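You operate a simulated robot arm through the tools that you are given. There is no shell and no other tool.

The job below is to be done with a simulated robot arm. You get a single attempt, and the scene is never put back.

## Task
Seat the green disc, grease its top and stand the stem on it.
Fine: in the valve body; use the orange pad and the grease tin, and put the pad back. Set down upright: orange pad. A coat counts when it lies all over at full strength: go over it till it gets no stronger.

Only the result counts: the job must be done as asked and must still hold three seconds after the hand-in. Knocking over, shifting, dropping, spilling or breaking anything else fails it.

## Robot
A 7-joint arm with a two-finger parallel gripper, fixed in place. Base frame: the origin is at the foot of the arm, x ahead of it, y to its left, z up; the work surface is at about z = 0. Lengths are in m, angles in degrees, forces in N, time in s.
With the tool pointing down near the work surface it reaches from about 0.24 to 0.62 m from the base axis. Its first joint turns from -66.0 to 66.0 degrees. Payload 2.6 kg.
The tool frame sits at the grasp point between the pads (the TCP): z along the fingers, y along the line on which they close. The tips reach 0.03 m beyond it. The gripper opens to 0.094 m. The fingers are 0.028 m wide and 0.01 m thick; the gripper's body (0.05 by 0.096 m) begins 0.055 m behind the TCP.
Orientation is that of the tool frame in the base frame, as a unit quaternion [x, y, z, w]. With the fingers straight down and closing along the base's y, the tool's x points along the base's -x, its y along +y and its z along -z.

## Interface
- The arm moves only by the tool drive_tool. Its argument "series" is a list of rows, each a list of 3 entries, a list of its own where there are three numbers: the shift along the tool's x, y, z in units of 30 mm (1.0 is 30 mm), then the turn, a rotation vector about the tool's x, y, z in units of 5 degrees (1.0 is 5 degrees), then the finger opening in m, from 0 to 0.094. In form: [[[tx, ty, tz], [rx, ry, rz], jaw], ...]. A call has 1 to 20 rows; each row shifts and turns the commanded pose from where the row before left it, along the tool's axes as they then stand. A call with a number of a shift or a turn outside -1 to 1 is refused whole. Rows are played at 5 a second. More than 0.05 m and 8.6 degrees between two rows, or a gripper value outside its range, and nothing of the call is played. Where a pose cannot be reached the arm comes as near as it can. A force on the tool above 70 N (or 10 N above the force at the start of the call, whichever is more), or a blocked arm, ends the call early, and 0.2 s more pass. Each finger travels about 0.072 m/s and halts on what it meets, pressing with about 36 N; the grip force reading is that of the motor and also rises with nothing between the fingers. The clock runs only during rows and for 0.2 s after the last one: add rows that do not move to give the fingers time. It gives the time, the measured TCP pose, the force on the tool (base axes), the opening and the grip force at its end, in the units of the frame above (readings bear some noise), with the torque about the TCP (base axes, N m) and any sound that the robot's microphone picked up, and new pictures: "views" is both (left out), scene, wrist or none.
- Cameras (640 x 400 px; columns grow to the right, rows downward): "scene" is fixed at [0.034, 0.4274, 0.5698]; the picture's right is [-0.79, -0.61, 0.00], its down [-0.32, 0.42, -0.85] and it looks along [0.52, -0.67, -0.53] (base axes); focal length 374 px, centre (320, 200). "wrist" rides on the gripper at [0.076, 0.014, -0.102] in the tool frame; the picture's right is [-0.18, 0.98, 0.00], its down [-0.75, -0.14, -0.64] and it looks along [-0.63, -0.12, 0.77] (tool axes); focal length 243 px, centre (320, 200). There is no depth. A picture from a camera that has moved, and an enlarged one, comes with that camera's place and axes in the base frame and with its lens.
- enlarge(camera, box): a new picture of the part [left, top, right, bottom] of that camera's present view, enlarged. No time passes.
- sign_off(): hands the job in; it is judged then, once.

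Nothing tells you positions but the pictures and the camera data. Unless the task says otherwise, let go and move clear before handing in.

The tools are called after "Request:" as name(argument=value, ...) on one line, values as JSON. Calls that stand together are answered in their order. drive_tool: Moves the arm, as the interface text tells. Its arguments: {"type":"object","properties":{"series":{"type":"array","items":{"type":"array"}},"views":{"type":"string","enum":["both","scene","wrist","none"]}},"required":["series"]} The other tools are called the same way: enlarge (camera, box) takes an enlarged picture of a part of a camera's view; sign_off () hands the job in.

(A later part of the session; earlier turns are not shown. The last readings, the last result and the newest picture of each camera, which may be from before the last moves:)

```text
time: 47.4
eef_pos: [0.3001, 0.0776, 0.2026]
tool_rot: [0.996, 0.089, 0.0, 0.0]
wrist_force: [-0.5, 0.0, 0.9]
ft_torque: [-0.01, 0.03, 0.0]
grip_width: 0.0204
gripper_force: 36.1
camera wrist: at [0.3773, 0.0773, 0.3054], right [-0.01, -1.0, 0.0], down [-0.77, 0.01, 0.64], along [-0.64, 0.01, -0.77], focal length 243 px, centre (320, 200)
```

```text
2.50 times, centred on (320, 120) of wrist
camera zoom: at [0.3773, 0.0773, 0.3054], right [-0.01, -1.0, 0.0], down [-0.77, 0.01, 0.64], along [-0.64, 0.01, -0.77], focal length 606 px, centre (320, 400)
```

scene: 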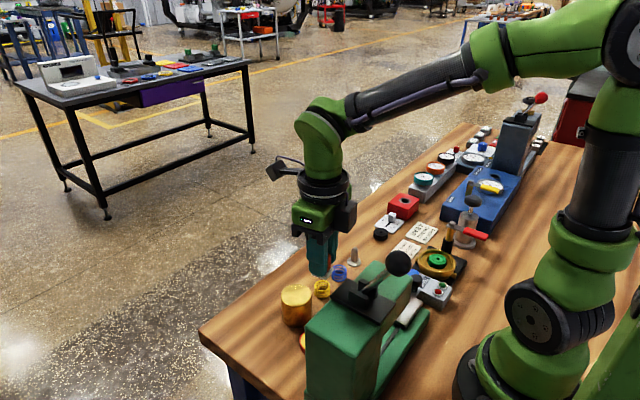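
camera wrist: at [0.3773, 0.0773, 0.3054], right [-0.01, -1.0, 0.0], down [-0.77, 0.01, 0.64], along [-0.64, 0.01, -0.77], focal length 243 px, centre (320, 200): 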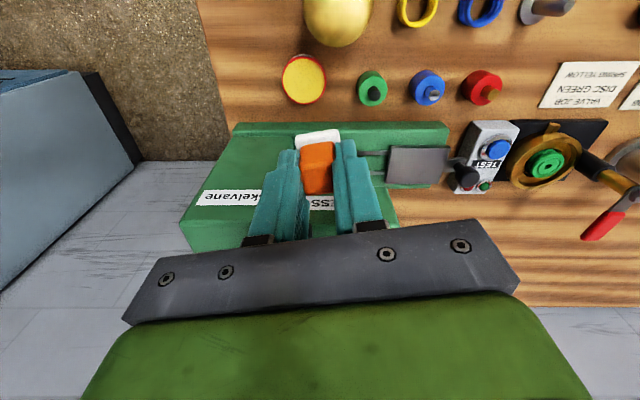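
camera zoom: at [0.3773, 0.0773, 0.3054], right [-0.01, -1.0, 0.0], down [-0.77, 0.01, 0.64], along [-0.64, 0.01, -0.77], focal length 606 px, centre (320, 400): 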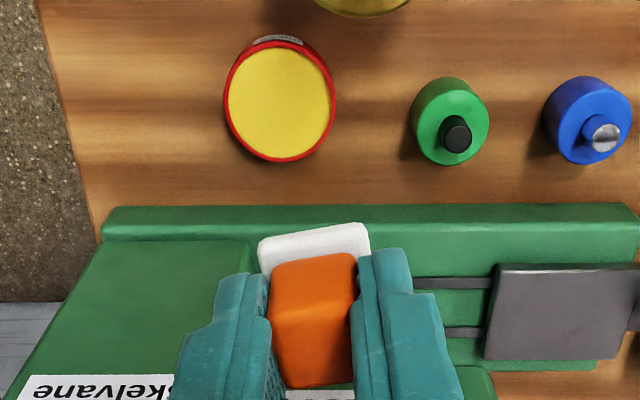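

The wrist is now at about 170° yaw and inside limits. Before dipping I'll look closely at the tin to confirm it is the grease.

Request:
enlarge(camera="wrist", box=[270, 45, 340, 110])

Request:
drive_tool(series=[[[-0.01, -0.55, 0], [0, 0, 0], 0.015], [[0, 0, 0], [0, 0, 0], 0.015], [[0, 0, 0], [0, 0, 0], 0.015]], views="wrist")

Request:
enlarge(camera="wrist", box=[240, 40, 400, 200])

```text
6.15 times, centred on (305, 78) of wrist
camera zoom: at [0.3773, 0.0773, 0.3054], right [-0.01, -1.0, 0.0], down [-0.77, 0.01, 0.64], along [-0.64, 0.01, -0.77], focal length 1493 px, centre (412, 954)
```

zoom: 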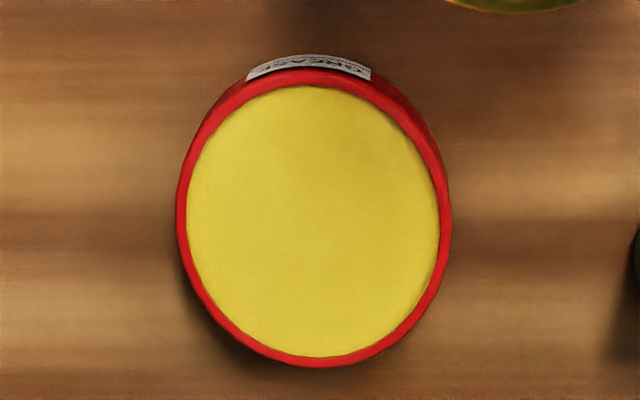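

```text
time: 48.2
eef_pos: [0.2971, 0.0925, 0.2032]
tool_rot: [0.996, 0.088, 0.002, -0.001]
wrist_force: [-0.6, 0.4, -0.5]
ft_torque: [-0.01, 0.03, 0.01]
grip_width: 0.0204
gripper_force: 36.2
camera wrist: at [0.3744, 0.0935, 0.3052], right [-0.01, -1.0, 0.0], down [-0.77, 0.01, 0.64], along [-0.64, 0.01, -0.77], focal length 243 px, centre (320, 200)
```

wrist: 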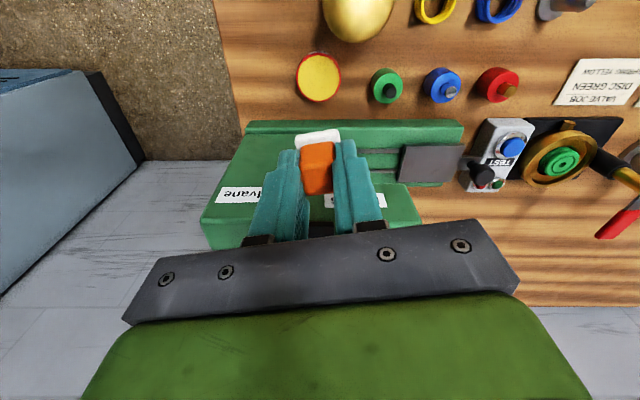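

```text
2.50 times, centred on (320, 120) of wrist
camera zoom: at [0.3744, 0.0935, 0.3052], right [-0.01, -1.0, 0.0], down [-0.77, 0.01, 0.64], along [-0.64, 0.01, -0.77], focal length 606 px, centre (320, 400)
```

zoom: 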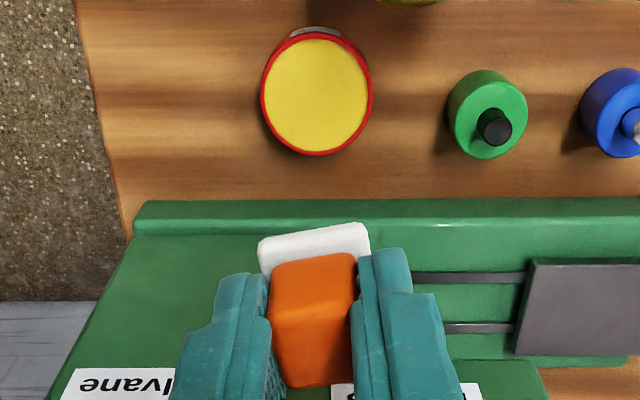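

It reads GREASE; the tin is about 16 mm tall at (0.305, 0.0955). I'll centre over it and descend to just above the surface.

Request:
drive_tool(series=[[[0.28, -0.051, 0], [0, 0, 0], 0.015], [[0, 0, 0], [0, 0, 0], 0.015], [[0, 0, 1], [0, 0, 0], 0.015], [[0, 0, 1], [0, 0, 0], 0.015], [[0, 0, 1], [0, 0, 0], 0.015], [[0, 0, 0.8], [0, 0, 0], 0.015], [[0, 0, 0.4], [0, 0, 0], 0.015], [[0, 0, 0], [0, 0, 0], 0.015], [[0, 0, 0], [0, 0, 0], 0.015]], views="both")

Request:
enlarge(camera="wrist", box=[240, 40, 400, 200])

Request:
enlarge(camera="scene", box=[240, 200, 400, 370])

```text
time: 50.2
eef_pos: [0.3053, 0.0968, 0.0782]
tool_rot: [0.996, 0.089, 0.001, 0.0]
wrist_force: [0.4, 0.3, -0.2]
ft_torque: [-0.01, 0.0, 0.02]
grip_width: 0.0205
gripper_force: 36.3
camera wrist: at [0.3824, 0.0967, 0.1799], right [-0.01, -1.0, 0.0], down [-0.77, 0.01, 0.64], along [-0.64, 0.01, -0.77], focal length 243 px, centre (320, 200)
```

scene: 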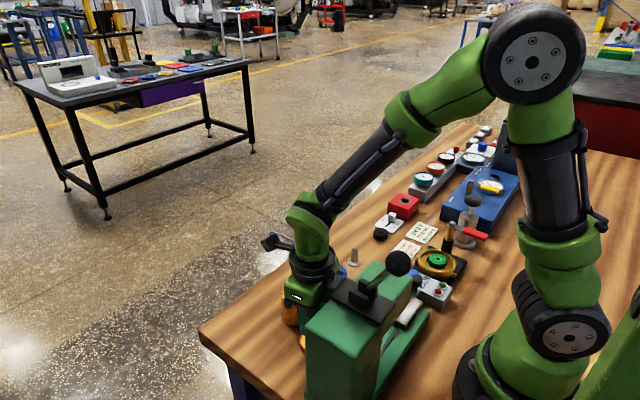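
wrist: 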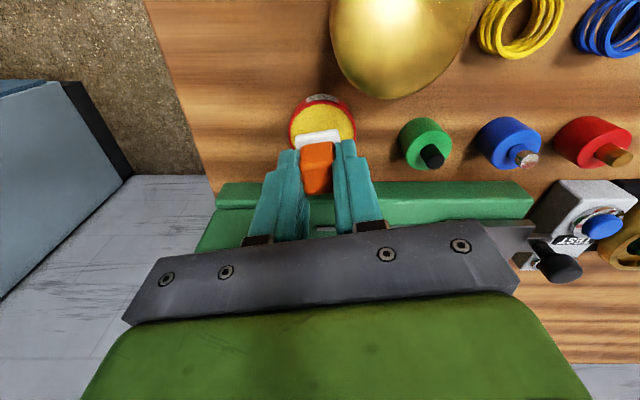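

```text
2.50 times, centred on (320, 120) of wrist
camera zoom: at [0.3824, 0.0967, 0.1799], right [-0.01, -1.0, 0.0], down [-0.77, 0.01, 0.64], along [-0.64, 0.01, -0.77], focal length 606 px, centre (320, 400)
```

zoom: 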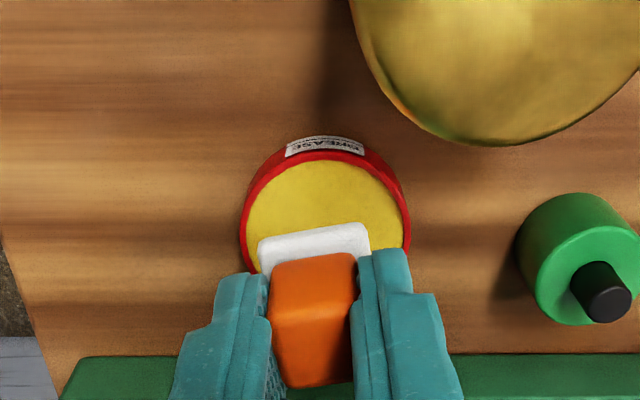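

```text
2.35 times, centred on (320, 285) of scene
camera zoom: at [0.034, 0.4274, 0.5698], right [-0.79, -0.61, 0.0], down [-0.32, 0.42, -0.85], along [0.52, -0.67, -0.53], focal length 880 px, centre (320, 0)
```

zoom: 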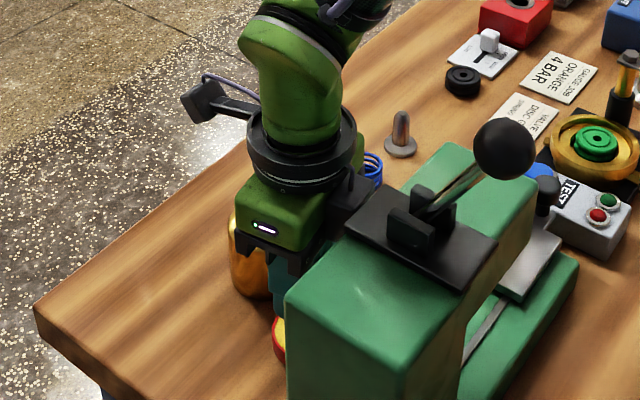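

The pad is centred over the tin. Descending gently until it presses the grease.

Request:
drive_tool(series=[[[0, 0, 0.25], [0, 0, 0], 0.015], [[0, 0, 0.2], [0, 0, 0], 0.015], [[0, 0, 0.07], [0, 0, 0], 0.015], [[0, 0, 0], [0, 0, 0], 0.015]], views="none")

Request:
drive_tool(series=[[[0, 0, 0.04], [0, 0, 0], 0.015], [[0, 0, 0.04], [0, 0, 0], 0.015], [[0, 0, 0], [0, 0, 0], 0.015]], views="none")

```text
time: 51.2
eef_pos: [0.3038, 0.0972, 0.0612]
tool_rot: [0.996, 0.088, 0.001, 0.0]
wrist_force: [-0.4, 0.2, 0.2]
ft_torque: [-0.01, -0.03, 0.0]
grip_width: 0.0205
gripper_force: 36.0
```

```text
time: 52.0
eef_pos: [0.3054, 0.0965, 0.0598]
tool_rot: [0.996, 0.089, 0.001, 0.0]
wrist_force: [0.2, -0.1, -0.4]
ft_torque: [-0.02, -0.01, -0.02]
grip_width: 0.0203
gripper_force: 35.8
```

Request:
drive_tool(series=[[[0, 0, 0.04], [0, 0, 0], 0.015], [[0, 0, 0], [0, 0, 0], 0.015]], views="wrist")

Request:
enlarge(camera="wrist", box=[240, 60, 400, 200])

```text
time: 52.6
eef_pos: [0.3062, 0.0956, 0.0572]
tool_rot: [0.996, 0.088, 0.001, 0.0]
wrist_force: [-0.6, 0.0, -0.6]
ft_torque: [0.02, 0.02, 0.01]
grip_width: 0.0205
gripper_force: 35.9
camera wrist: at [0.382, 0.0964, 0.1603], right [-0.01, -1.0, 0.0], down [-0.77, 0.01, 0.64], along [-0.64, 0.01, -0.77], focal length 243 px, centre (320, 200)
```

wrist: 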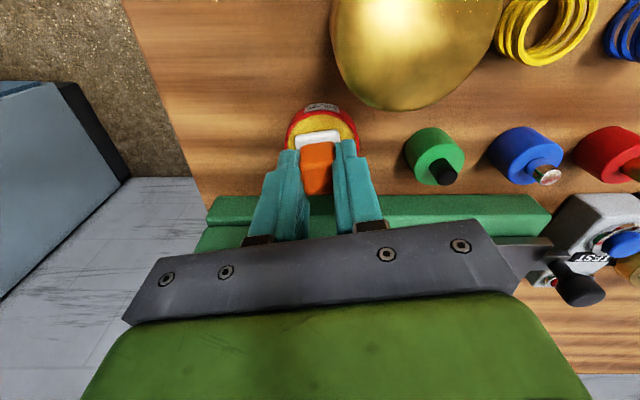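

```text
2.86 times, centred on (320, 130) of wrist
camera zoom: at [0.382, 0.0964, 0.1603], right [-0.01, -1.0, 0.0], down [-0.77, 0.01, 0.64], along [-0.64, 0.01, -0.77], focal length 693 px, centre (320, 400)
```

zoom: 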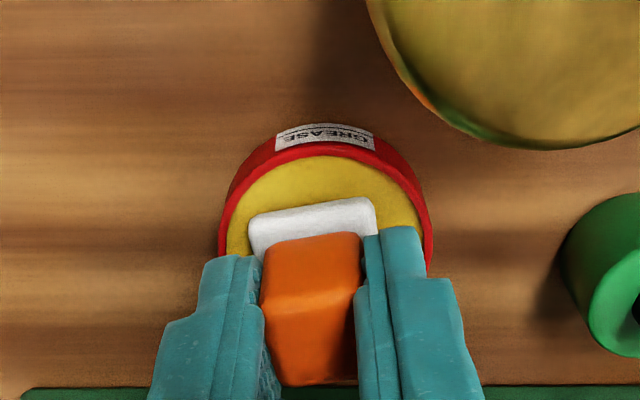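

No contact yet. Continuing down by small steps.

Request:
drive_tool(series=[[[0, 0, 0.04], [0, 0, 0], 0.015], [[0, 0, 0], [0, 0, 0], 0.015]], views="none")

Request:
drive_tool(series=[[[0, 0, 0.04], [0, 0, 0], 0.015], [[0, 0, 0], [0, 0, 0], 0.015]], views="none")

Request:
drive_tool(series=[[[0, 0, 0.04], [0, 0, 0], 0.015], [[0, 0, 0], [0, 0, 0], 0.015]], views="none")

```text
time: 53.2
eef_pos: [0.3044, 0.0969, 0.057]
tool_rot: [0.996, 0.089, 0.001, 0.0]
wrist_force: [-0.3, -0.5, -0.6]
ft_torque: [0.01, 0.03, 0.03]
grip_width: 0.0203
gripper_force: 36.1
```

```text
time: 53.8
eef_pos: [0.3041, 0.0959, 0.0556]
tool_rot: [0.996, 0.088, 0.002, -0.002]
wrist_force: [-5.2, -1.7, 20.4]
ft_torque: [-0.09, 0.21, 0.02]
grip_width: 0.0206
gripper_force: 36.0
```

```text
time: 54.4
eef_pos: [0.3049, 0.0963, 0.0557]
tool_rot: [0.996, 0.089, 0.002, -0.001]
wrist_force: [-5.5, -3.4, 39.5]
ft_torque: [-0.14, 0.22, -0.03]
grip_width: 0.0207
gripper_force: 36.4
```

The pad is pressing the grease (about 40 N). I'll dwell briefly, ease off, and lift to see if the pad shows a load.

Request:
drive_tool(series=[[[0, 0, -0.03], [0, 0, 0], 0.015], [[0, 0, 0], [0, 0, 0], 0.015], [[0, 0, 0], [0, 0, 0], 0.015], [[0, 0, 0], [0, 0, 0], 0.015], [[0, 0, -0.1], [0, 0, 0], 0.015], [[0, 0, -0.2], [0, 0, 0], 0.015], [[0, 0, -0.7], [0, 0, 0], 0.015], [[0, 0, -0.8], [0, 0, 0], 0.015], [[0, 0, 0], [0, 0, 0], 0.015]], views="both")

Request:
enlarge(camera="wrist", box=[240, 60, 400, 200])

Request:
enlarge(camera="scene", box=[260, 240, 360, 360])

```text
time: 56.4
eef_pos: [0.305, 0.0961, 0.1086]
tool_rot: [0.996, 0.088, 0.001, -0.001]
wrist_force: [0.3, 0.7, -1.0]
ft_torque: [-0.03, 0.01, 0.01]
grip_width: 0.0203
gripper_force: 36.2
camera wrist: at [0.3824, 0.097, 0.2118], right [-0.01, -1.0, 0.0], down [-0.77, 0.01, 0.64], along [-0.64, 0.01, -0.77], focal length 243 px, centre (320, 200)
```

scene: 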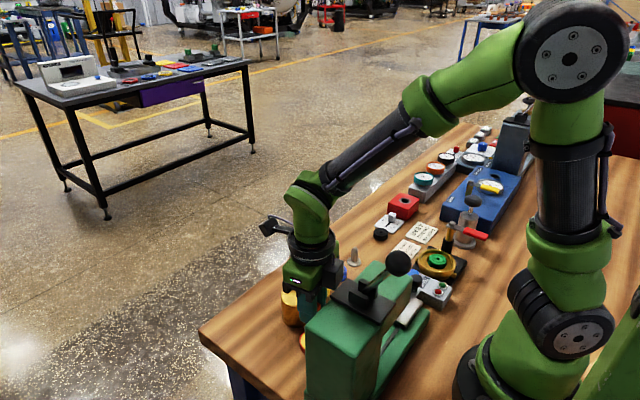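
wrist: 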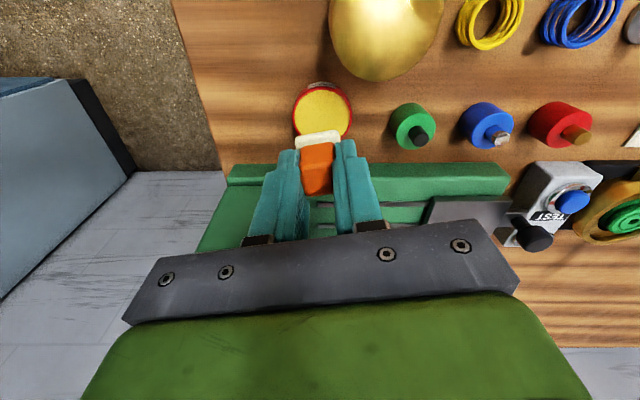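

```text
2.86 times, centred on (320, 130) of wrist
camera zoom: at [0.3824, 0.097, 0.2118], right [-0.01, -1.0, 0.0], down [-0.77, 0.01, 0.64], along [-0.64, 0.01, -0.77], focal length 693 px, centre (320, 400)
```

zoom: 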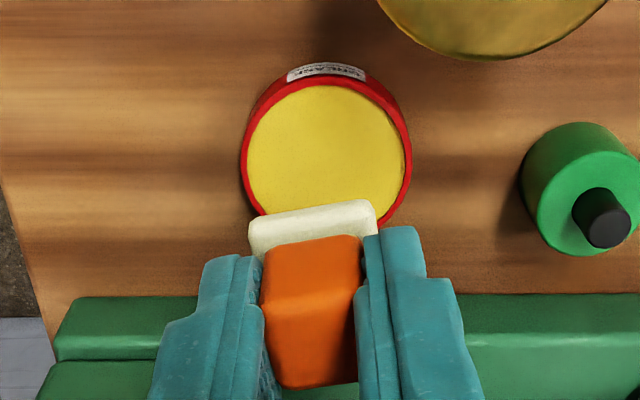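

```text
3.33 times, centred on (310, 300) of scene
camera zoom: at [0.034, 0.4274, 0.5698], right [-0.79, -0.61, 0.0], down [-0.32, 0.42, -0.85], along [0.52, -0.67, -0.53], focal length 1247 px, centre (353, -133)
```

zoom: 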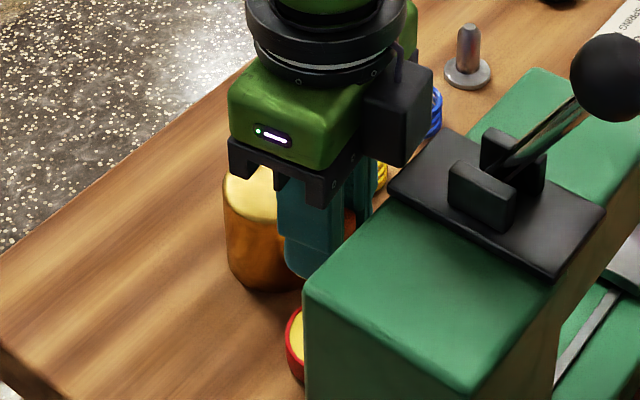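

The felt has turned cream, so it picks up grease. I'll dip once more with a longer dwell to load it fully.

Request:
drive_tool(series=[[[0, 0, 0.8], [0, 0, 0], 0.015], [[0, 0, 0.7], [0, 0, 0], 0.015], [[0, 0, 0.2], [0, 0, 0], 0.015], [[0, 0, 0.08], [0, 0, 0], 0.015], [[0, 0, 0.03], [0, 0, 0], 0.015], [[0, 0, 0], [0, 0, 0], 0.015], [[0, 0, 0], [0, 0, 0], 0.015], [[0, 0, 0], [0, 0, 0], 0.015], [[0, 0, 0], [0, 0, 0], 0.015], [[0, 0, 0], [0, 0, 0], 0.015]], views="none")

Request:
drive_tool(series=[[[0, 0, -0.1], [0, 0, 0], 0.015], [[0, 0, -0.2], [0, 0, 0], 0.015], [[0, 0, -0.7], [0, 0, 0], 0.015], [[0, 0, -0.8], [0, 0, 0], 0.015], [[0, 0, 0], [0, 0, 0], 0.015]], views="wrist")

Request:
enlarge(camera="wrist", box=[240, 60, 400, 200])

```text
time: 58.6
eef_pos: [0.305, 0.0962, 0.0548]
tool_rot: [0.996, 0.089, 0.002, -0.001]
wrist_force: [-0.2, 1.0, 18.3]
ft_torque: [0.0, -0.01, 0.0]
grip_width: 0.0206
gripper_force: 35.6
```

```text
time: 59.8
eef_pos: [0.305, 0.0964, 0.1084]
tool_rot: [0.996, 0.088, -0.001, -0.001]
wrist_force: [-0.1, -0.6, -0.1]
ft_torque: [0.05, -0.05, 0.01]
grip_width: 0.0204
gripper_force: 36.0
camera wrist: at [0.3818, 0.0968, 0.2107], right [-0.01, -1.0, 0.0], down [-0.77, 0.01, 0.64], along [-0.64, 0.01, -0.77], focal length 243 px, centre (320, 200)
```

wrist: 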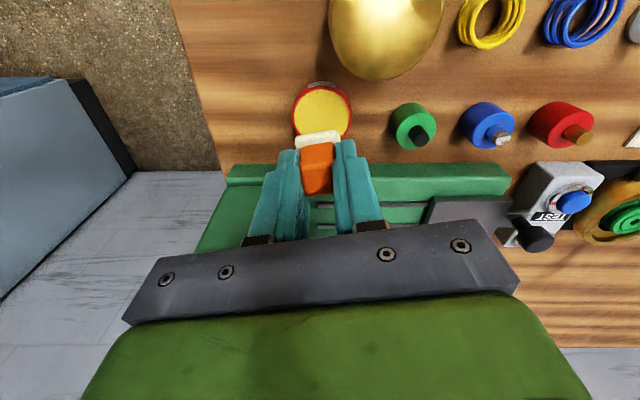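

```text
2.86 times, centred on (320, 130) of wrist
camera zoom: at [0.3818, 0.0968, 0.2107], right [-0.01, -1.0, 0.0], down [-0.77, 0.01, 0.64], along [-0.64, 0.01, -0.77], focal length 693 px, centre (320, 400)
```

zoom: 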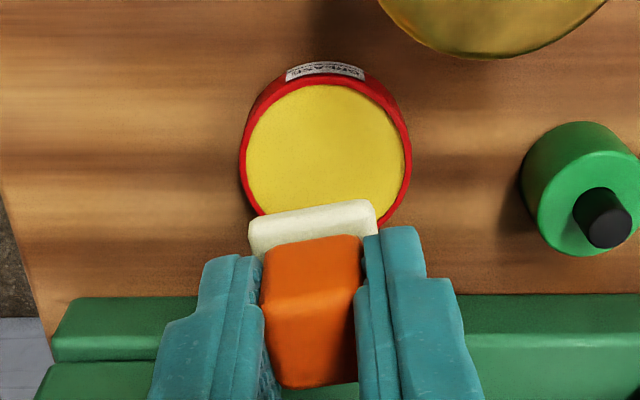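

The colour is unchanged, so the pad is fully loaded. I'll raise, carry it back along x≈0.305, restore yaw to 180°, and then move over the valve.

Request:
drive_tool(series=[[[0, 0, -1], [0, 0, 0], 0.015], [[0, 0, -1], [0, 0, 0], 0.015], [[0, 0, -1], [0, 0, 0], 0.015], [[-0.169, 0.937, 0], [0, 0, 0], 0.015], [[-0.169, 0.937, 0], [0, 0, 0], 0.015], [[-0.169, 0.937, 0], [0, 0, 0], 0.015], [[-0.169, 0.937, 0], [0, 0, 0], 0.015], [[-0.169, 0.937, 0], [0, 0, 0], 0.015], [[-0.169, 0.937, 0], [0, 0, 0], 0.015], [[-0.169, 0.937, 0], [0, 0, 0], 0.015], [[0, 0, 0], [0, 0, 1], 0.015], [[0, 0, 0], [0, 0, 1], 0.015], [[-0.8, 0.9, 0], [0, 0, 0], 0.015], [[-0.8, 0.9, 0], [0, 0, 0], 0.015], [[-0.8, 0.9, 0], [0, 0, 0], 0.015], [[-0.78, 0.93, 0], [0, 0, 0], 0.015], [[0, 0, 0], [0, 0, 0], 0.015], [[0, 0, 0], [0, 0, 0], 0.015]], views="both")

Request:
enlarge(camera="wrist", box=[230, 40, 410, 200])

Request:
enlarge(camera="scene", box=[390, 180, 500, 290])

```text
time: 63.6
eef_pos: [0.2073, -0.2123, 0.1984]
tool_rot: [1.0, 0.002, 0.0, 0.0]
wrist_force: [0.6, -0.5, -0.5]
ft_torque: [-0.03, 0.01, -0.02]
grip_width: 0.0203
gripper_force: 36.0
camera wrist: at [0.2849, -0.2257, 0.3009], right [-0.18, -0.98, 0.0], down [-0.75, 0.14, 0.64], along [-0.63, 0.12, -0.77], focal length 243 px, centre (320, 200)
```

scene: 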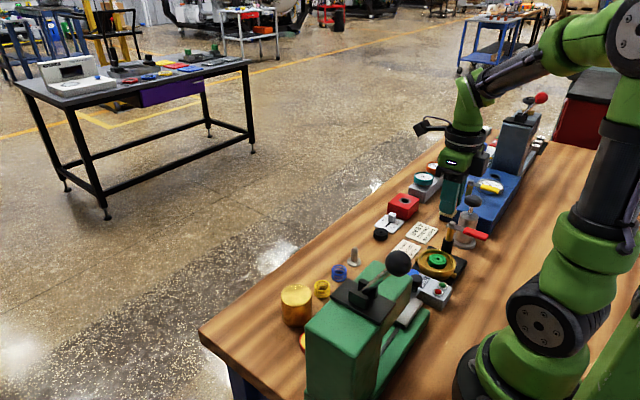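
wrist: 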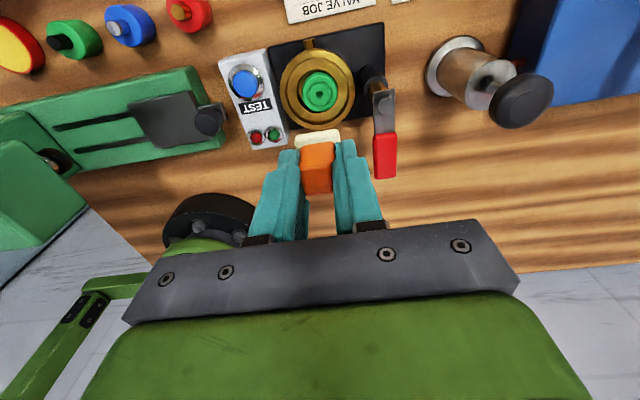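

```text
2.50 times, centred on (320, 120) of wrist
camera zoom: at [0.2849, -0.2257, 0.3009], right [-0.18, -0.98, 0.0], down [-0.75, 0.14, 0.64], along [-0.63, 0.12, -0.77], focal length 606 px, centre (320, 400)
```

zoom: 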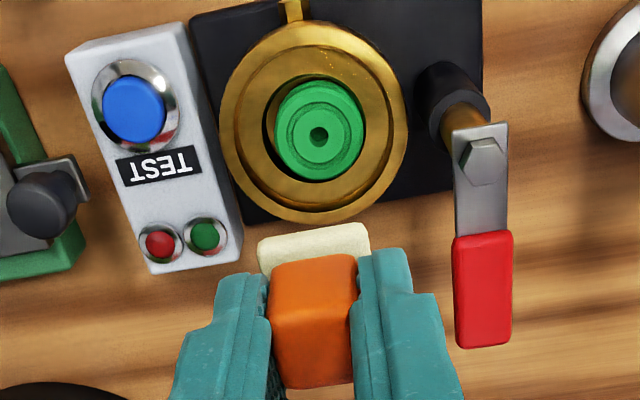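

```text
3.64 times, centred on (445, 235) of scene
camera zoom: at [0.034, 0.4273, 0.5698], right [-0.79, -0.61, 0.0], down [-0.32, 0.42, -0.85], along [0.52, -0.67, -0.53], focal length 1361 px, centre (-134, 73)
```

zoom: 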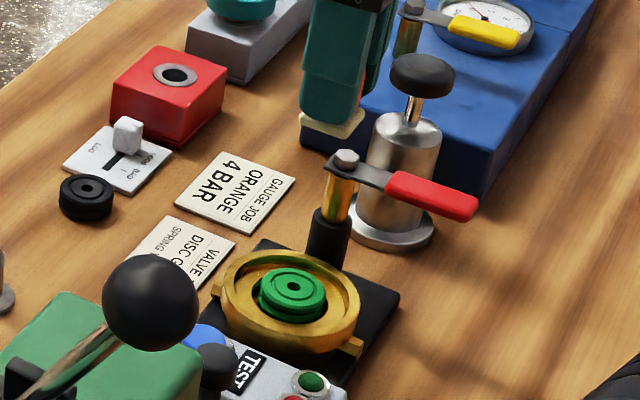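

The pad is loaded and hovering over the valve. I'll zoom tightly on the disc to verify how deep it sits before pressing on it.

Request:
enlarge(camera="wrist", box=[275, 40, 365, 135])

Request:
enlarge(camera="scene", box=[415, 240, 465, 280])

```text
4.21 times, centred on (320, 88) of wrist
camera zoom: at [0.2849, -0.2257, 0.3009], right [-0.18, -0.98, 0.0], down [-0.75, 0.14, 0.64], along [-0.63, 0.12, -0.77], focal length 1022 px, centre (320, 674)
```

zoom: 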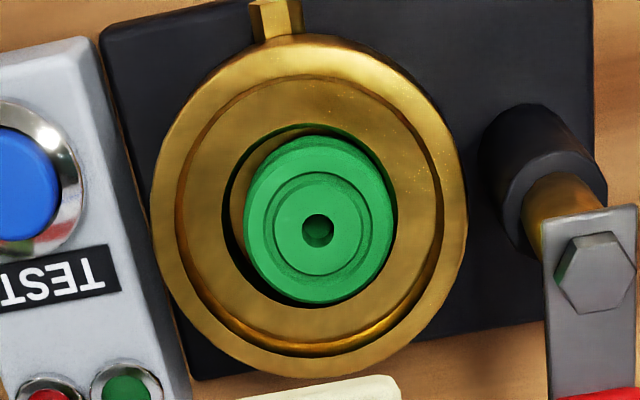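

```text
10.00 times, centred on (440, 260) of scene
camera zoom: at [0.034, 0.4273, 0.5698], right [-0.79, -0.61, 0.0], down [-0.32, 0.42, -0.85], along [0.52, -0.67, -0.53], focal length 3742 px, centre (-880, -400)
```

zoom: 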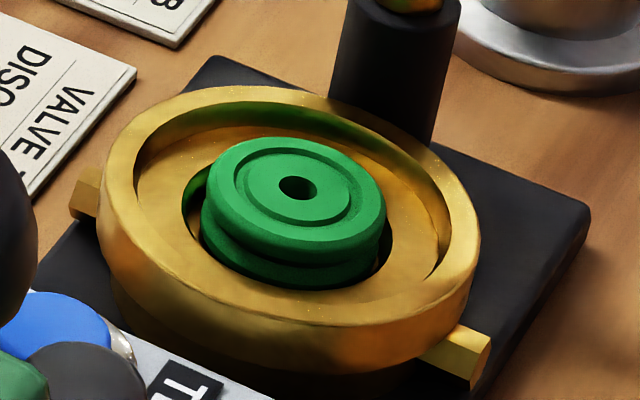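

The disc is seated in the recess with its top near z≈0.038–0.04 and is right under the tool axis. I'll lower the pad onto it and find the contact height.

Request:
drive_tool(series=[[[0, 0, 1], [0, 0, 0], 0.015], [[0, 0, 1], [0, 0, 0], 0.015], [[0, 0, 1], [0, 0, 0], 0.015], [[0, 0, 0.7], [0, 0, 0], 0.015], [[0, 0, 0], [0, 0, 0], 0.015], [[0, 0, 0], [0, 0, 0], 0.015]], views="both")

Request:
enlarge(camera="wrist", box=[240, 60, 400, 200])

Request:
enlarge(camera="scene", box=[400, 210, 480, 280])

```text
time: 65.0
eef_pos: [0.2078, -0.2129, 0.0877]
tool_rot: [1.0, 0.001, 0.0, 0.0]
wrist_force: [0.6, -0.1, -1.1]
ft_torque: [-0.02, 0.01, 0.03]
grip_width: 0.0204
gripper_force: 35.9
camera wrist: at [0.2854, -0.2256, 0.1893], right [-0.18, -0.98, 0.0], down [-0.75, 0.14, 0.64], along [-0.63, 0.12, -0.77], focal length 243 px, centre (320, 200)
```

scene: 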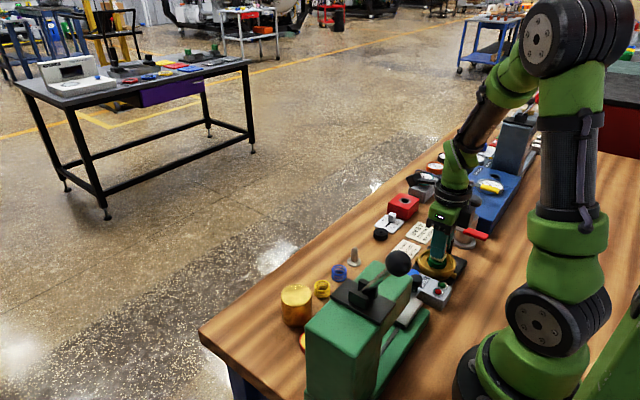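
wrist: 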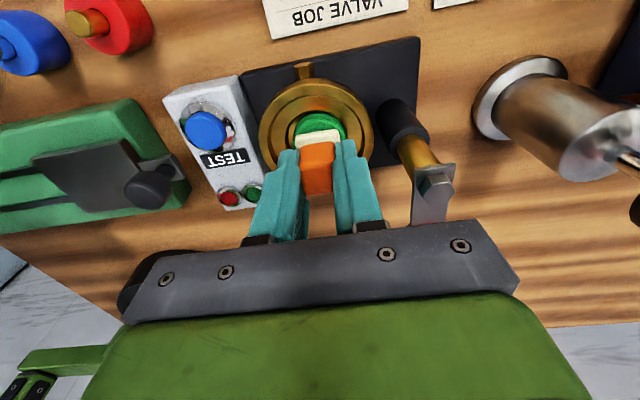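

```text
2.86 times, centred on (320, 130) of wrist
camera zoom: at [0.2854, -0.2256, 0.1893], right [-0.18, -0.98, 0.0], down [-0.75, 0.14, 0.64], along [-0.63, 0.12, -0.77], focal length 693 px, centre (320, 400)
```

zoom: 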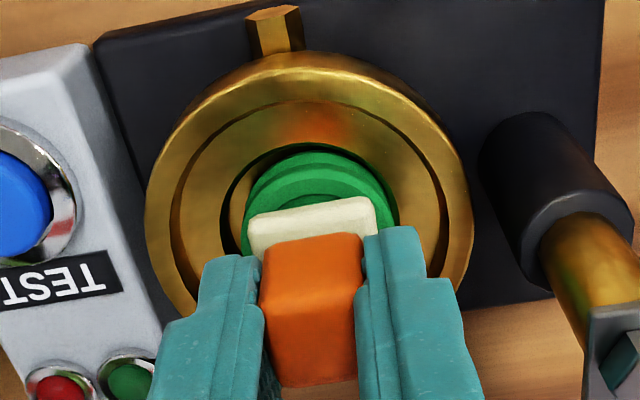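

```text
5.71 times, centred on (440, 245) of scene
camera zoom: at [0.034, 0.4274, 0.5698], right [-0.79, -0.61, 0.0], down [-0.32, 0.42, -0.85], along [0.52, -0.67, -0.53], focal length 2138 px, centre (-366, -57)
```

zoom: 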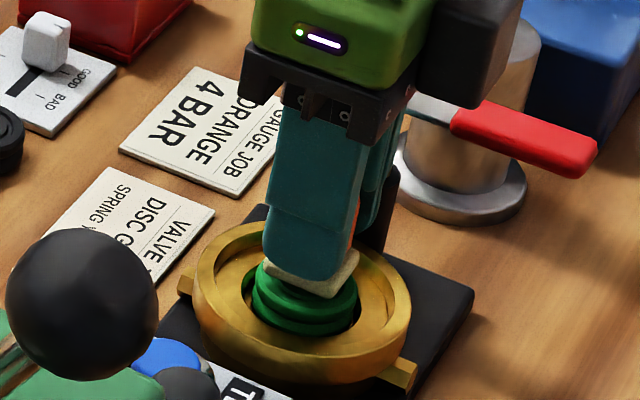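

Pad is aligned just above the disc. Stepping down to contact.

Request:
drive_tool(series=[[[0, 0, 0.08], [0, 0, 0], 0.015], [[0, 0, 0.05], [0, 0, 0], 0.015], [[0, 0, 0.03], [0, 0, 0], 0.015], [[0, 0, 0], [0, 0, 0], 0.015]], views="none")

Request:
drive_tool(series=[[[0, 0, 0.035], [0, 0, 0], 0.015], [[0, 0, 0], [0, 0, 0], 0.015]], views="none")

Request:
drive_tool(series=[[[0, 0, 0.035], [0, 0, 0], 0.015], [[0, 0, 0], [0, 0, 0], 0.015]], views="none")

```text
time: 66.0
eef_pos: [0.2094, -0.2129, 0.0828]
tool_rot: [1.0, 0.002, 0.0, 0.0]
wrist_force: [-0.6, 1.6, 5.7]
ft_torque: [0.01, 0.04, -0.01]
grip_width: 0.0204
gripper_force: 35.6
```

```text
time: 66.6
eef_pos: [0.2093, -0.2121, 0.0832]
tool_rot: [1.0, 0.001, 0.003, 0.0]
wrist_force: [-2.2, 2.9, 20.3]
ft_torque: [0.11, 0.02, -0.05]
grip_width: 0.0204
gripper_force: 36.0
```

```text
time: 67.2
eef_pos: [0.2108, -0.2126, 0.0813]
tool_rot: [1.0, 0.002, 0.003, 0.001]
wrist_force: [-2.7, 3.7, 46.4]
ft_torque: [0.34, 0.15, 0.01]
grip_width: 0.0205
gripper_force: 35.7
```

Contact is at z≈0.083 (disc top ≈0.0415). I'll ease off and stamp four overlapping offset positions (±5.5 mm) at about 20 N each so the whole top is covered.

Request:
drive_tool(series=[[[0.183, -0.183, -0.13], [0, 0, 0], 0.015], [[0, 0, 0.093], [0, 0, 0], 0.015], [[0, 0, 0], [0, 0, 0], 0.015], [[0, 0, 0], [0, 0, 0], 0.015], [[0, 0, -0.093], [0, 0, 0], 0.015], [[0, 0.367, 0], [0, 0, 0], 0.015], [[0, 0, 0.093], [0, 0, 0], 0.015], [[0, 0, 0], [0, 0, 0], 0.015], [[0, 0, 0], [0, 0, 0], 0.015], [[0, 0, -0.093], [0, 0, 0], 0.015], [[-0.367, 0, 0], [0, 0, 0], 0.015], [[0, 0, 0.093], [0, 0, 0], 0.015], [[0, 0, 0], [0, 0, 0], 0.015], [[0, 0, 0], [0, 0, 0], 0.015], [[0, 0, -0.093], [0, 0, 0], 0.015], [[0, -0.367, 0], [0, 0, 0], 0.015], [[0, 0, 0.093], [0, 0, 0], 0.015], [[0, 0, 0], [0, 0, 0], 0.015], [[0, 0, 0], [0, 0, 0], 0.015], [[0, 0, -0.093], [0, 0, 0], 0.015]], views="none")

Request:
drive_tool(series=[[[0.183, 0.183, -0.2], [0, 0, 0], 0.015], [[0, 0, -1], [0, 0, 0], 0.015], [[0, 0, -1], [0, 0, 0], 0.015], [[0, 0, -1], [0, 0, 0], 0.015], [[0, 0, 0], [0, 0, 0], 0.015]], views="both")

Request:
enlarge(camera="wrist", box=[275, 40, 365, 135])

Request:
enlarge(camera="scene", box=[415, 240, 465, 280])

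```text
time: 71.4
eef_pos: [0.2038, -0.2072, 0.0848]
tool_rot: [1.0, 0.001, -0.001, -0.001]
wrist_force: [-0.6, -0.1, -0.5]
ft_torque: [-0.02, 0.02, 0.03]
grip_width: 0.0203
gripper_force: 36.4
```

```text
time: 72.6
eef_pos: [0.2098, -0.2131, 0.1816]
tool_rot: [1.0, 0.001, 0.0, 0.0]
wrist_force: [-0.2, -0.4, 0.6]
ft_torque: [0.02, 0.0, -0.02]
grip_width: 0.0203
gripper_force: 35.7
camera wrist: at [0.2859, -0.2263, 0.2841], right [-0.18, -0.98, 0.0], down [-0.75, 0.14, 0.64], along [-0.63, 0.12, -0.77], focal length 243 px, centre (320, 200)
```

scene: 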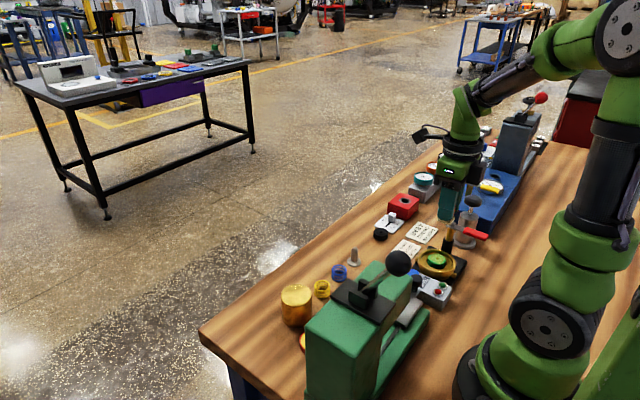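
wrist: 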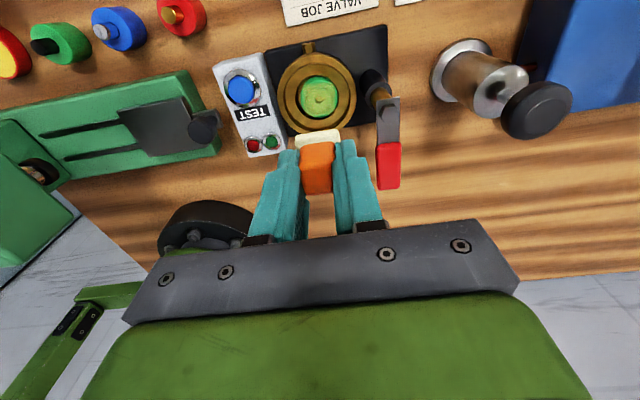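

```text
4.21 times, centred on (320, 88) of wrist
camera zoom: at [0.2859, -0.2263, 0.2841], right [-0.18, -0.98, 0.0], down [-0.75, 0.14, 0.64], along [-0.63, 0.12, -0.77], focal length 1022 px, centre (320, 674)
```

zoom: 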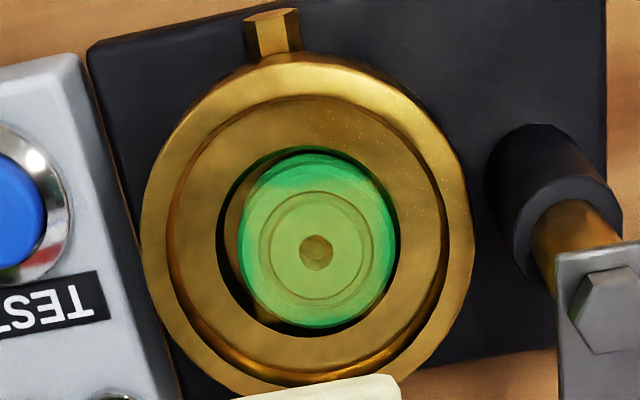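

```text
10.00 times, centred on (440, 260) of scene
camera zoom: at [0.034, 0.4274, 0.5698], right [-0.79, -0.61, 0.0], down [-0.32, 0.42, -0.85], along [0.52, -0.67, -0.53], focal length 3742 px, centre (-880, -400)
```

zoom: 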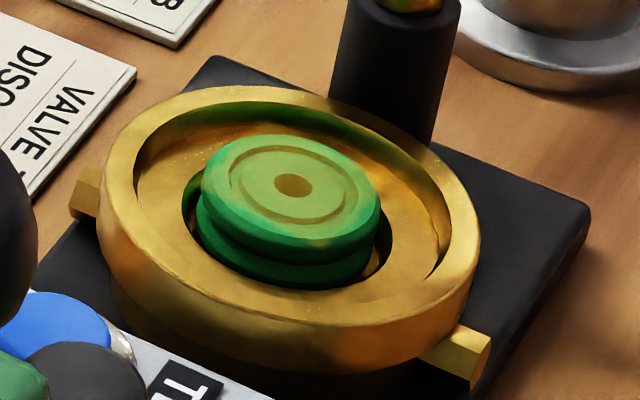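

The top is taking grease, but the +x and -y edges look weaker. Let me zoom in to judge the coat before the next passes.

Request:
enlarge(camera="wrist", box=[295, 65, 345, 125])

Request:
enlarge(camera="scene", box=[428, 248, 454, 274])

```text
6.67 times, centred on (320, 95) of wrist
camera zoom: at [0.2859, -0.2263, 0.2841], right [-0.18, -0.98, 0.0], down [-0.75, 0.14, 0.64], along [-0.63, 0.12, -0.77], focal length 1618 px, centre (320, 900)
```

zoom: 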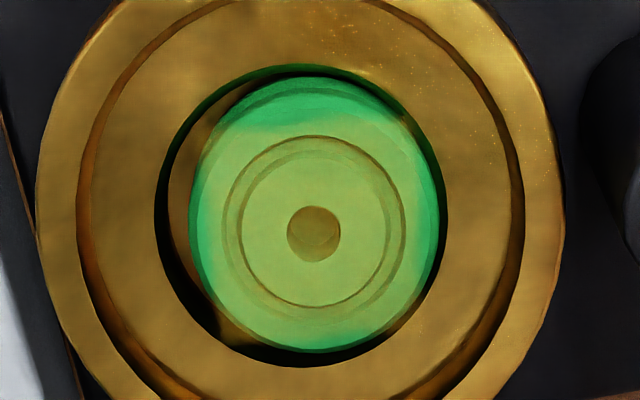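

```text
15.38 times, centred on (441, 261) of scene
camera zoom: at [0.034, 0.4274, 0.5698], right [-0.79, -0.61, 0.0], down [-0.32, 0.42, -0.85], along [0.52, -0.67, -0.53], focal length 5757 px, centre (-1542, -738)
```

zoom: 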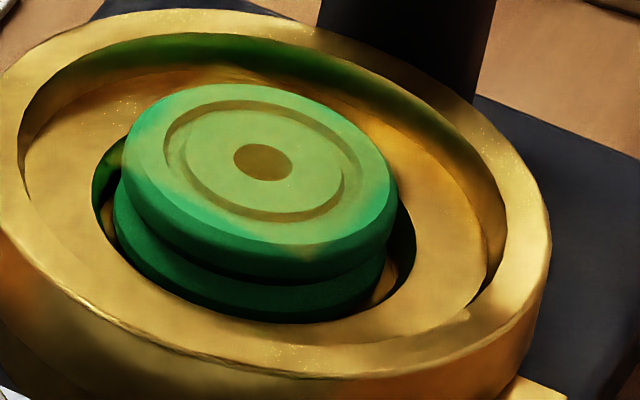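

The pad's effective footprint is a little smaller and offset, so I'll repeat with wider ±8 mm offsets and a small re-centre.

Request:
drive_tool(series=[[[0.317, -0.243, 1], [0, 0, 0], 0.015], [[0, 0, 1], [0, 0, 0], 0.015], [[0, 0, 1], [0, 0, 0], 0.015], [[0, 0, 0.2], [0, 0, 0], 0.015], [[0, 0, 0.1], [0, 0, 0], 0.015], [[0, 0, 0], [0, 0, 0], 0.015], [[0, 0, -0.1], [0, 0, 0], 0.015], [[0, 0.533, 0], [0, 0, 0], 0.015], [[0, 0, 0.1], [0, 0, 0], 0.015], [[0, 0, 0], [0, 0, 0], 0.015], [[0, 0, -0.1], [0, 0, 0], 0.015], [[-0.533, 0, 0], [0, 0, 0], 0.015], [[0, 0, 0.1], [0, 0, 0], 0.015], [[0, 0, 0], [0, 0, 0], 0.015], [[0, 0, -0.1], [0, 0, 0], 0.015], [[0, -0.533, 0], [0, 0, 0], 0.015], [[0, 0, 0.1], [0, 0, 0], 0.015], [[0, 0, 0], [0, 0, 0], 0.015], [[0, 0, -0.1], [0, 0, 0], 0.015]], views="none")

Request:
drive_tool(series=[[[0.267, 0.267, -0.2], [0, 0, 0], 0.015], [[0, 0, -1], [0, 0, 0], 0.015], [[0, 0, -1], [0, 0, 0], 0.015], [[0, 0, -1], [0, 0, 0], 0.015], [[0, 0, 0], [0, 0, 0], 0.015]], views="wrist")

Request:
enlarge(camera="wrist", box=[295, 65, 345, 125])

Request:
enlarge(camera="scene", box=[428, 248, 454, 274])

```text
time: 76.6
eef_pos: [0.2023, -0.2049, 0.0845]
tool_rot: [1.0, 0.002, 0.001, -0.001]
wrist_force: [-0.2, 0.0, 0.3]
ft_torque: [-0.01, 0.02, -0.03]
grip_width: 0.0204
gripper_force: 35.7
```

```text
time: 77.8
eef_pos: [0.2105, -0.2137, 0.1793]
tool_rot: [1.0, 0.0, 0.0, -0.001]
wrist_force: [0.3, 0.2, -0.7]
ft_torque: [0.0, -0.01, 0.01]
grip_width: 0.0206
gripper_force: 36.9
camera wrist: at [0.2869, -0.2269, 0.2827], right [-0.18, -0.98, 0.0], down [-0.75, 0.14, 0.64], along [-0.63, 0.12, -0.77], focal length 243 px, centre (320, 200)
```

wrist: 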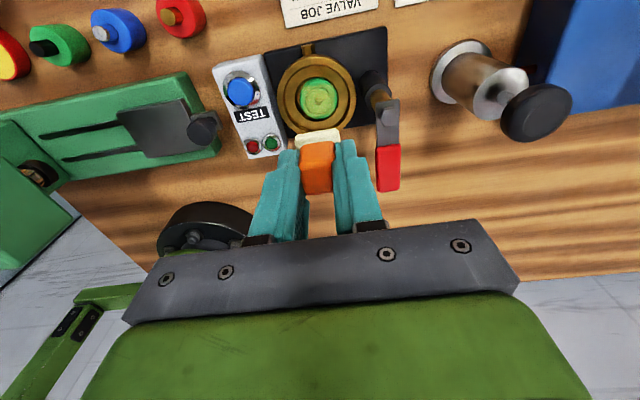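

```text
6.67 times, centred on (320, 95) of wrist
camera zoom: at [0.2869, -0.2269, 0.2827], right [-0.18, -0.98, 0.0], down [-0.75, 0.14, 0.64], along [-0.63, 0.12, -0.77], focal length 1618 px, centre (320, 900)
```

zoom: 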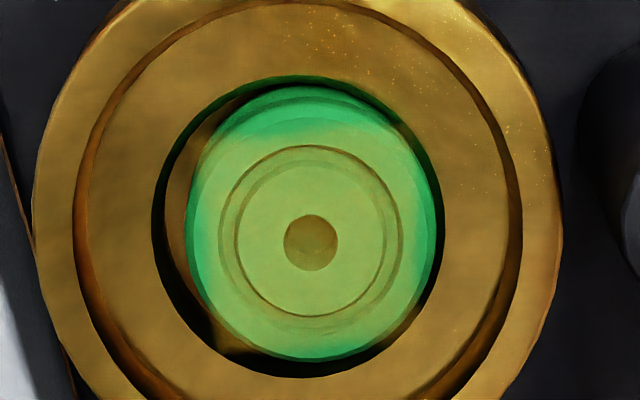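

```text
15.38 times, centred on (441, 261) of scene
camera zoom: at [0.034, 0.4274, 0.5698], right [-0.79, -0.61, 0.0], down [-0.32, 0.42, -0.85], along [0.52, -0.67, -0.53], focal length 5757 px, centre (-1542, -738)
```

zoom: 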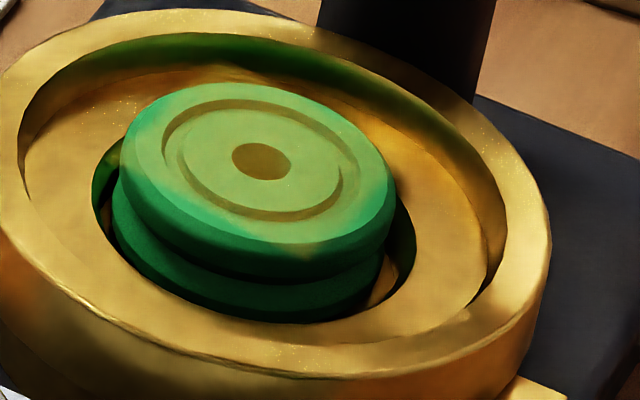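

The coat barely changed, so the pad is probably spent. I'll check the pad's colour before going back to reload.

Request:
enlarge(camera="wrist", box=[280, 115, 360, 195])

Request:
enlarge(camera="scene", box=[425, 170, 475, 230])

```text
5.00 times, centred on (320, 155) of wrist
camera zoom: at [0.2869, -0.2269, 0.2827], right [-0.18, -0.98, 0.0], down [-0.75, 0.14, 0.64], along [-0.63, 0.12, -0.77], focal length 1213 px, centre (320, 425)
```

zoom: 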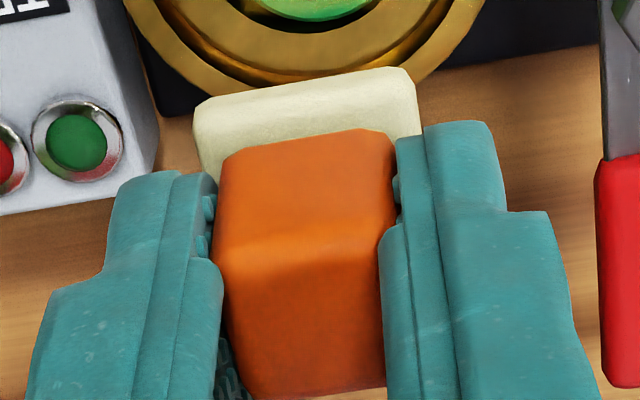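

```text
6.67 times, centred on (450, 200) of scene
camera zoom: at [0.034, 0.4274, 0.5698], right [-0.79, -0.61, 0.0], down [-0.32, 0.42, -0.85], along [0.52, -0.67, -0.53], focal length 2495 px, centre (-547, 200)
```

zoom: 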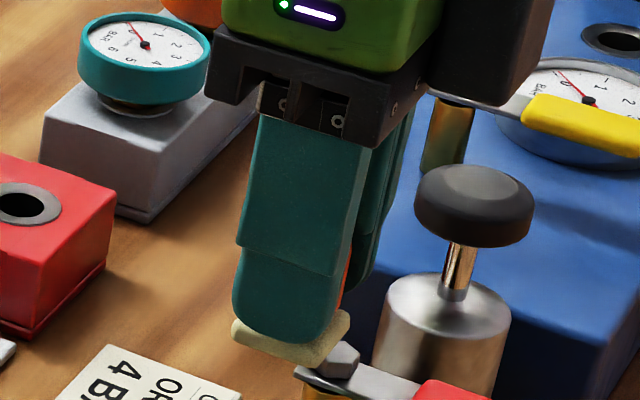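

The pad still looks creamy, so I'll test one press near the +x edge (offset 11 mm) with a longer dwell and read the force, to see whether it still deposits.

Request:
drive_tool(series=[[[0.367, 0, 1], [0, 0, 0], 0.015], [[0, 0, 1], [0, 0, 0], 0.015], [[0, 0, 1], [0, 0, 0], 0.015], [[0, 0, 0.2], [0, 0, 0], 0.015], [[0, 0, 0.07], [0, 0, 0], 0.015], [[0, 0, 0.03], [0, 0, 0], 0.015], [[0, 0, 0], [0, 0, 0], 0.015], [[0, 0, 0], [0, 0, 0], 0.015], [[0, 0, 0], [0, 0, 0], 0.015]], views="wrist")

Request:
enlarge(camera="wrist", box=[240, 60, 400, 200])

Request:
enlarge(camera="scene", box=[415, 230, 465, 280])

```text
time: 79.8
eef_pos: [0.2229, -0.2148, 0.082]
tool_rot: [1.0, 0.002, 0.002, 0.0]
wrist_force: [1.8, 0.9, 18.9]
ft_torque: [0.02, 0.11, -0.01]
grip_width: 0.0199
gripper_force: 35.8
camera wrist: at [0.2983, -0.2265, 0.1845], right [-0.18, -0.98, 0.0], down [-0.76, 0.14, 0.64], along [-0.63, 0.12, -0.77], focal length 243 px, centre (320, 200)
```

wrist: 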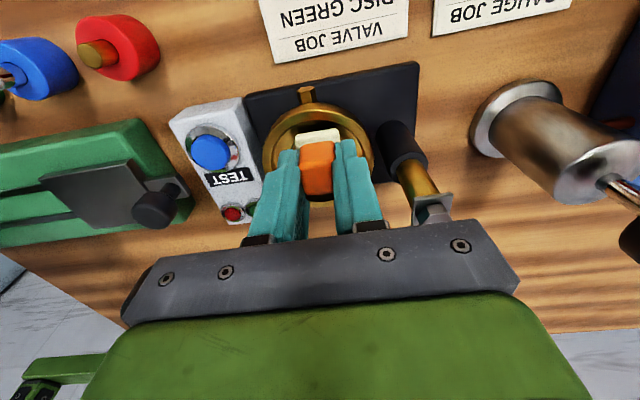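

```text
2.86 times, centred on (320, 130) of wrist
camera zoom: at [0.2983, -0.2265, 0.1845], right [-0.18, -0.98, 0.0], down [-0.76, 0.14, 0.64], along [-0.63, 0.12, -0.77], focal length 693 px, centre (320, 400)
```

zoom: 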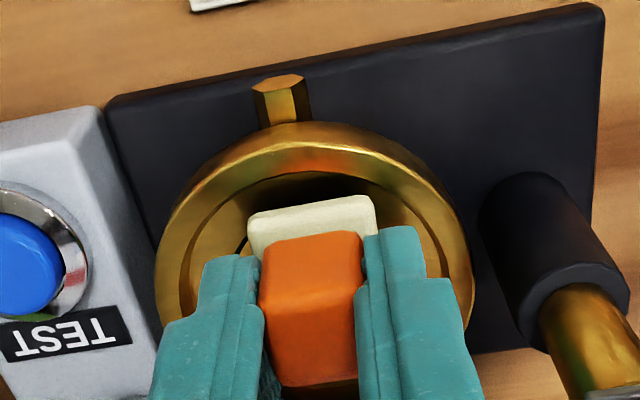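

```text
8.00 times, centred on (440, 255) of scene
camera zoom: at [0.0339, 0.4274, 0.5698], right [-0.79, -0.61, 0.0], down [-0.32, 0.42, -0.85], along [0.52, -0.68, -0.53], focal length 2994 px, centre (-640, -240)
```

zoom: 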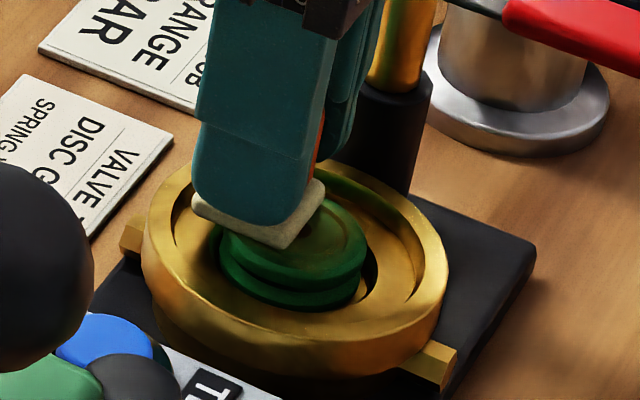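

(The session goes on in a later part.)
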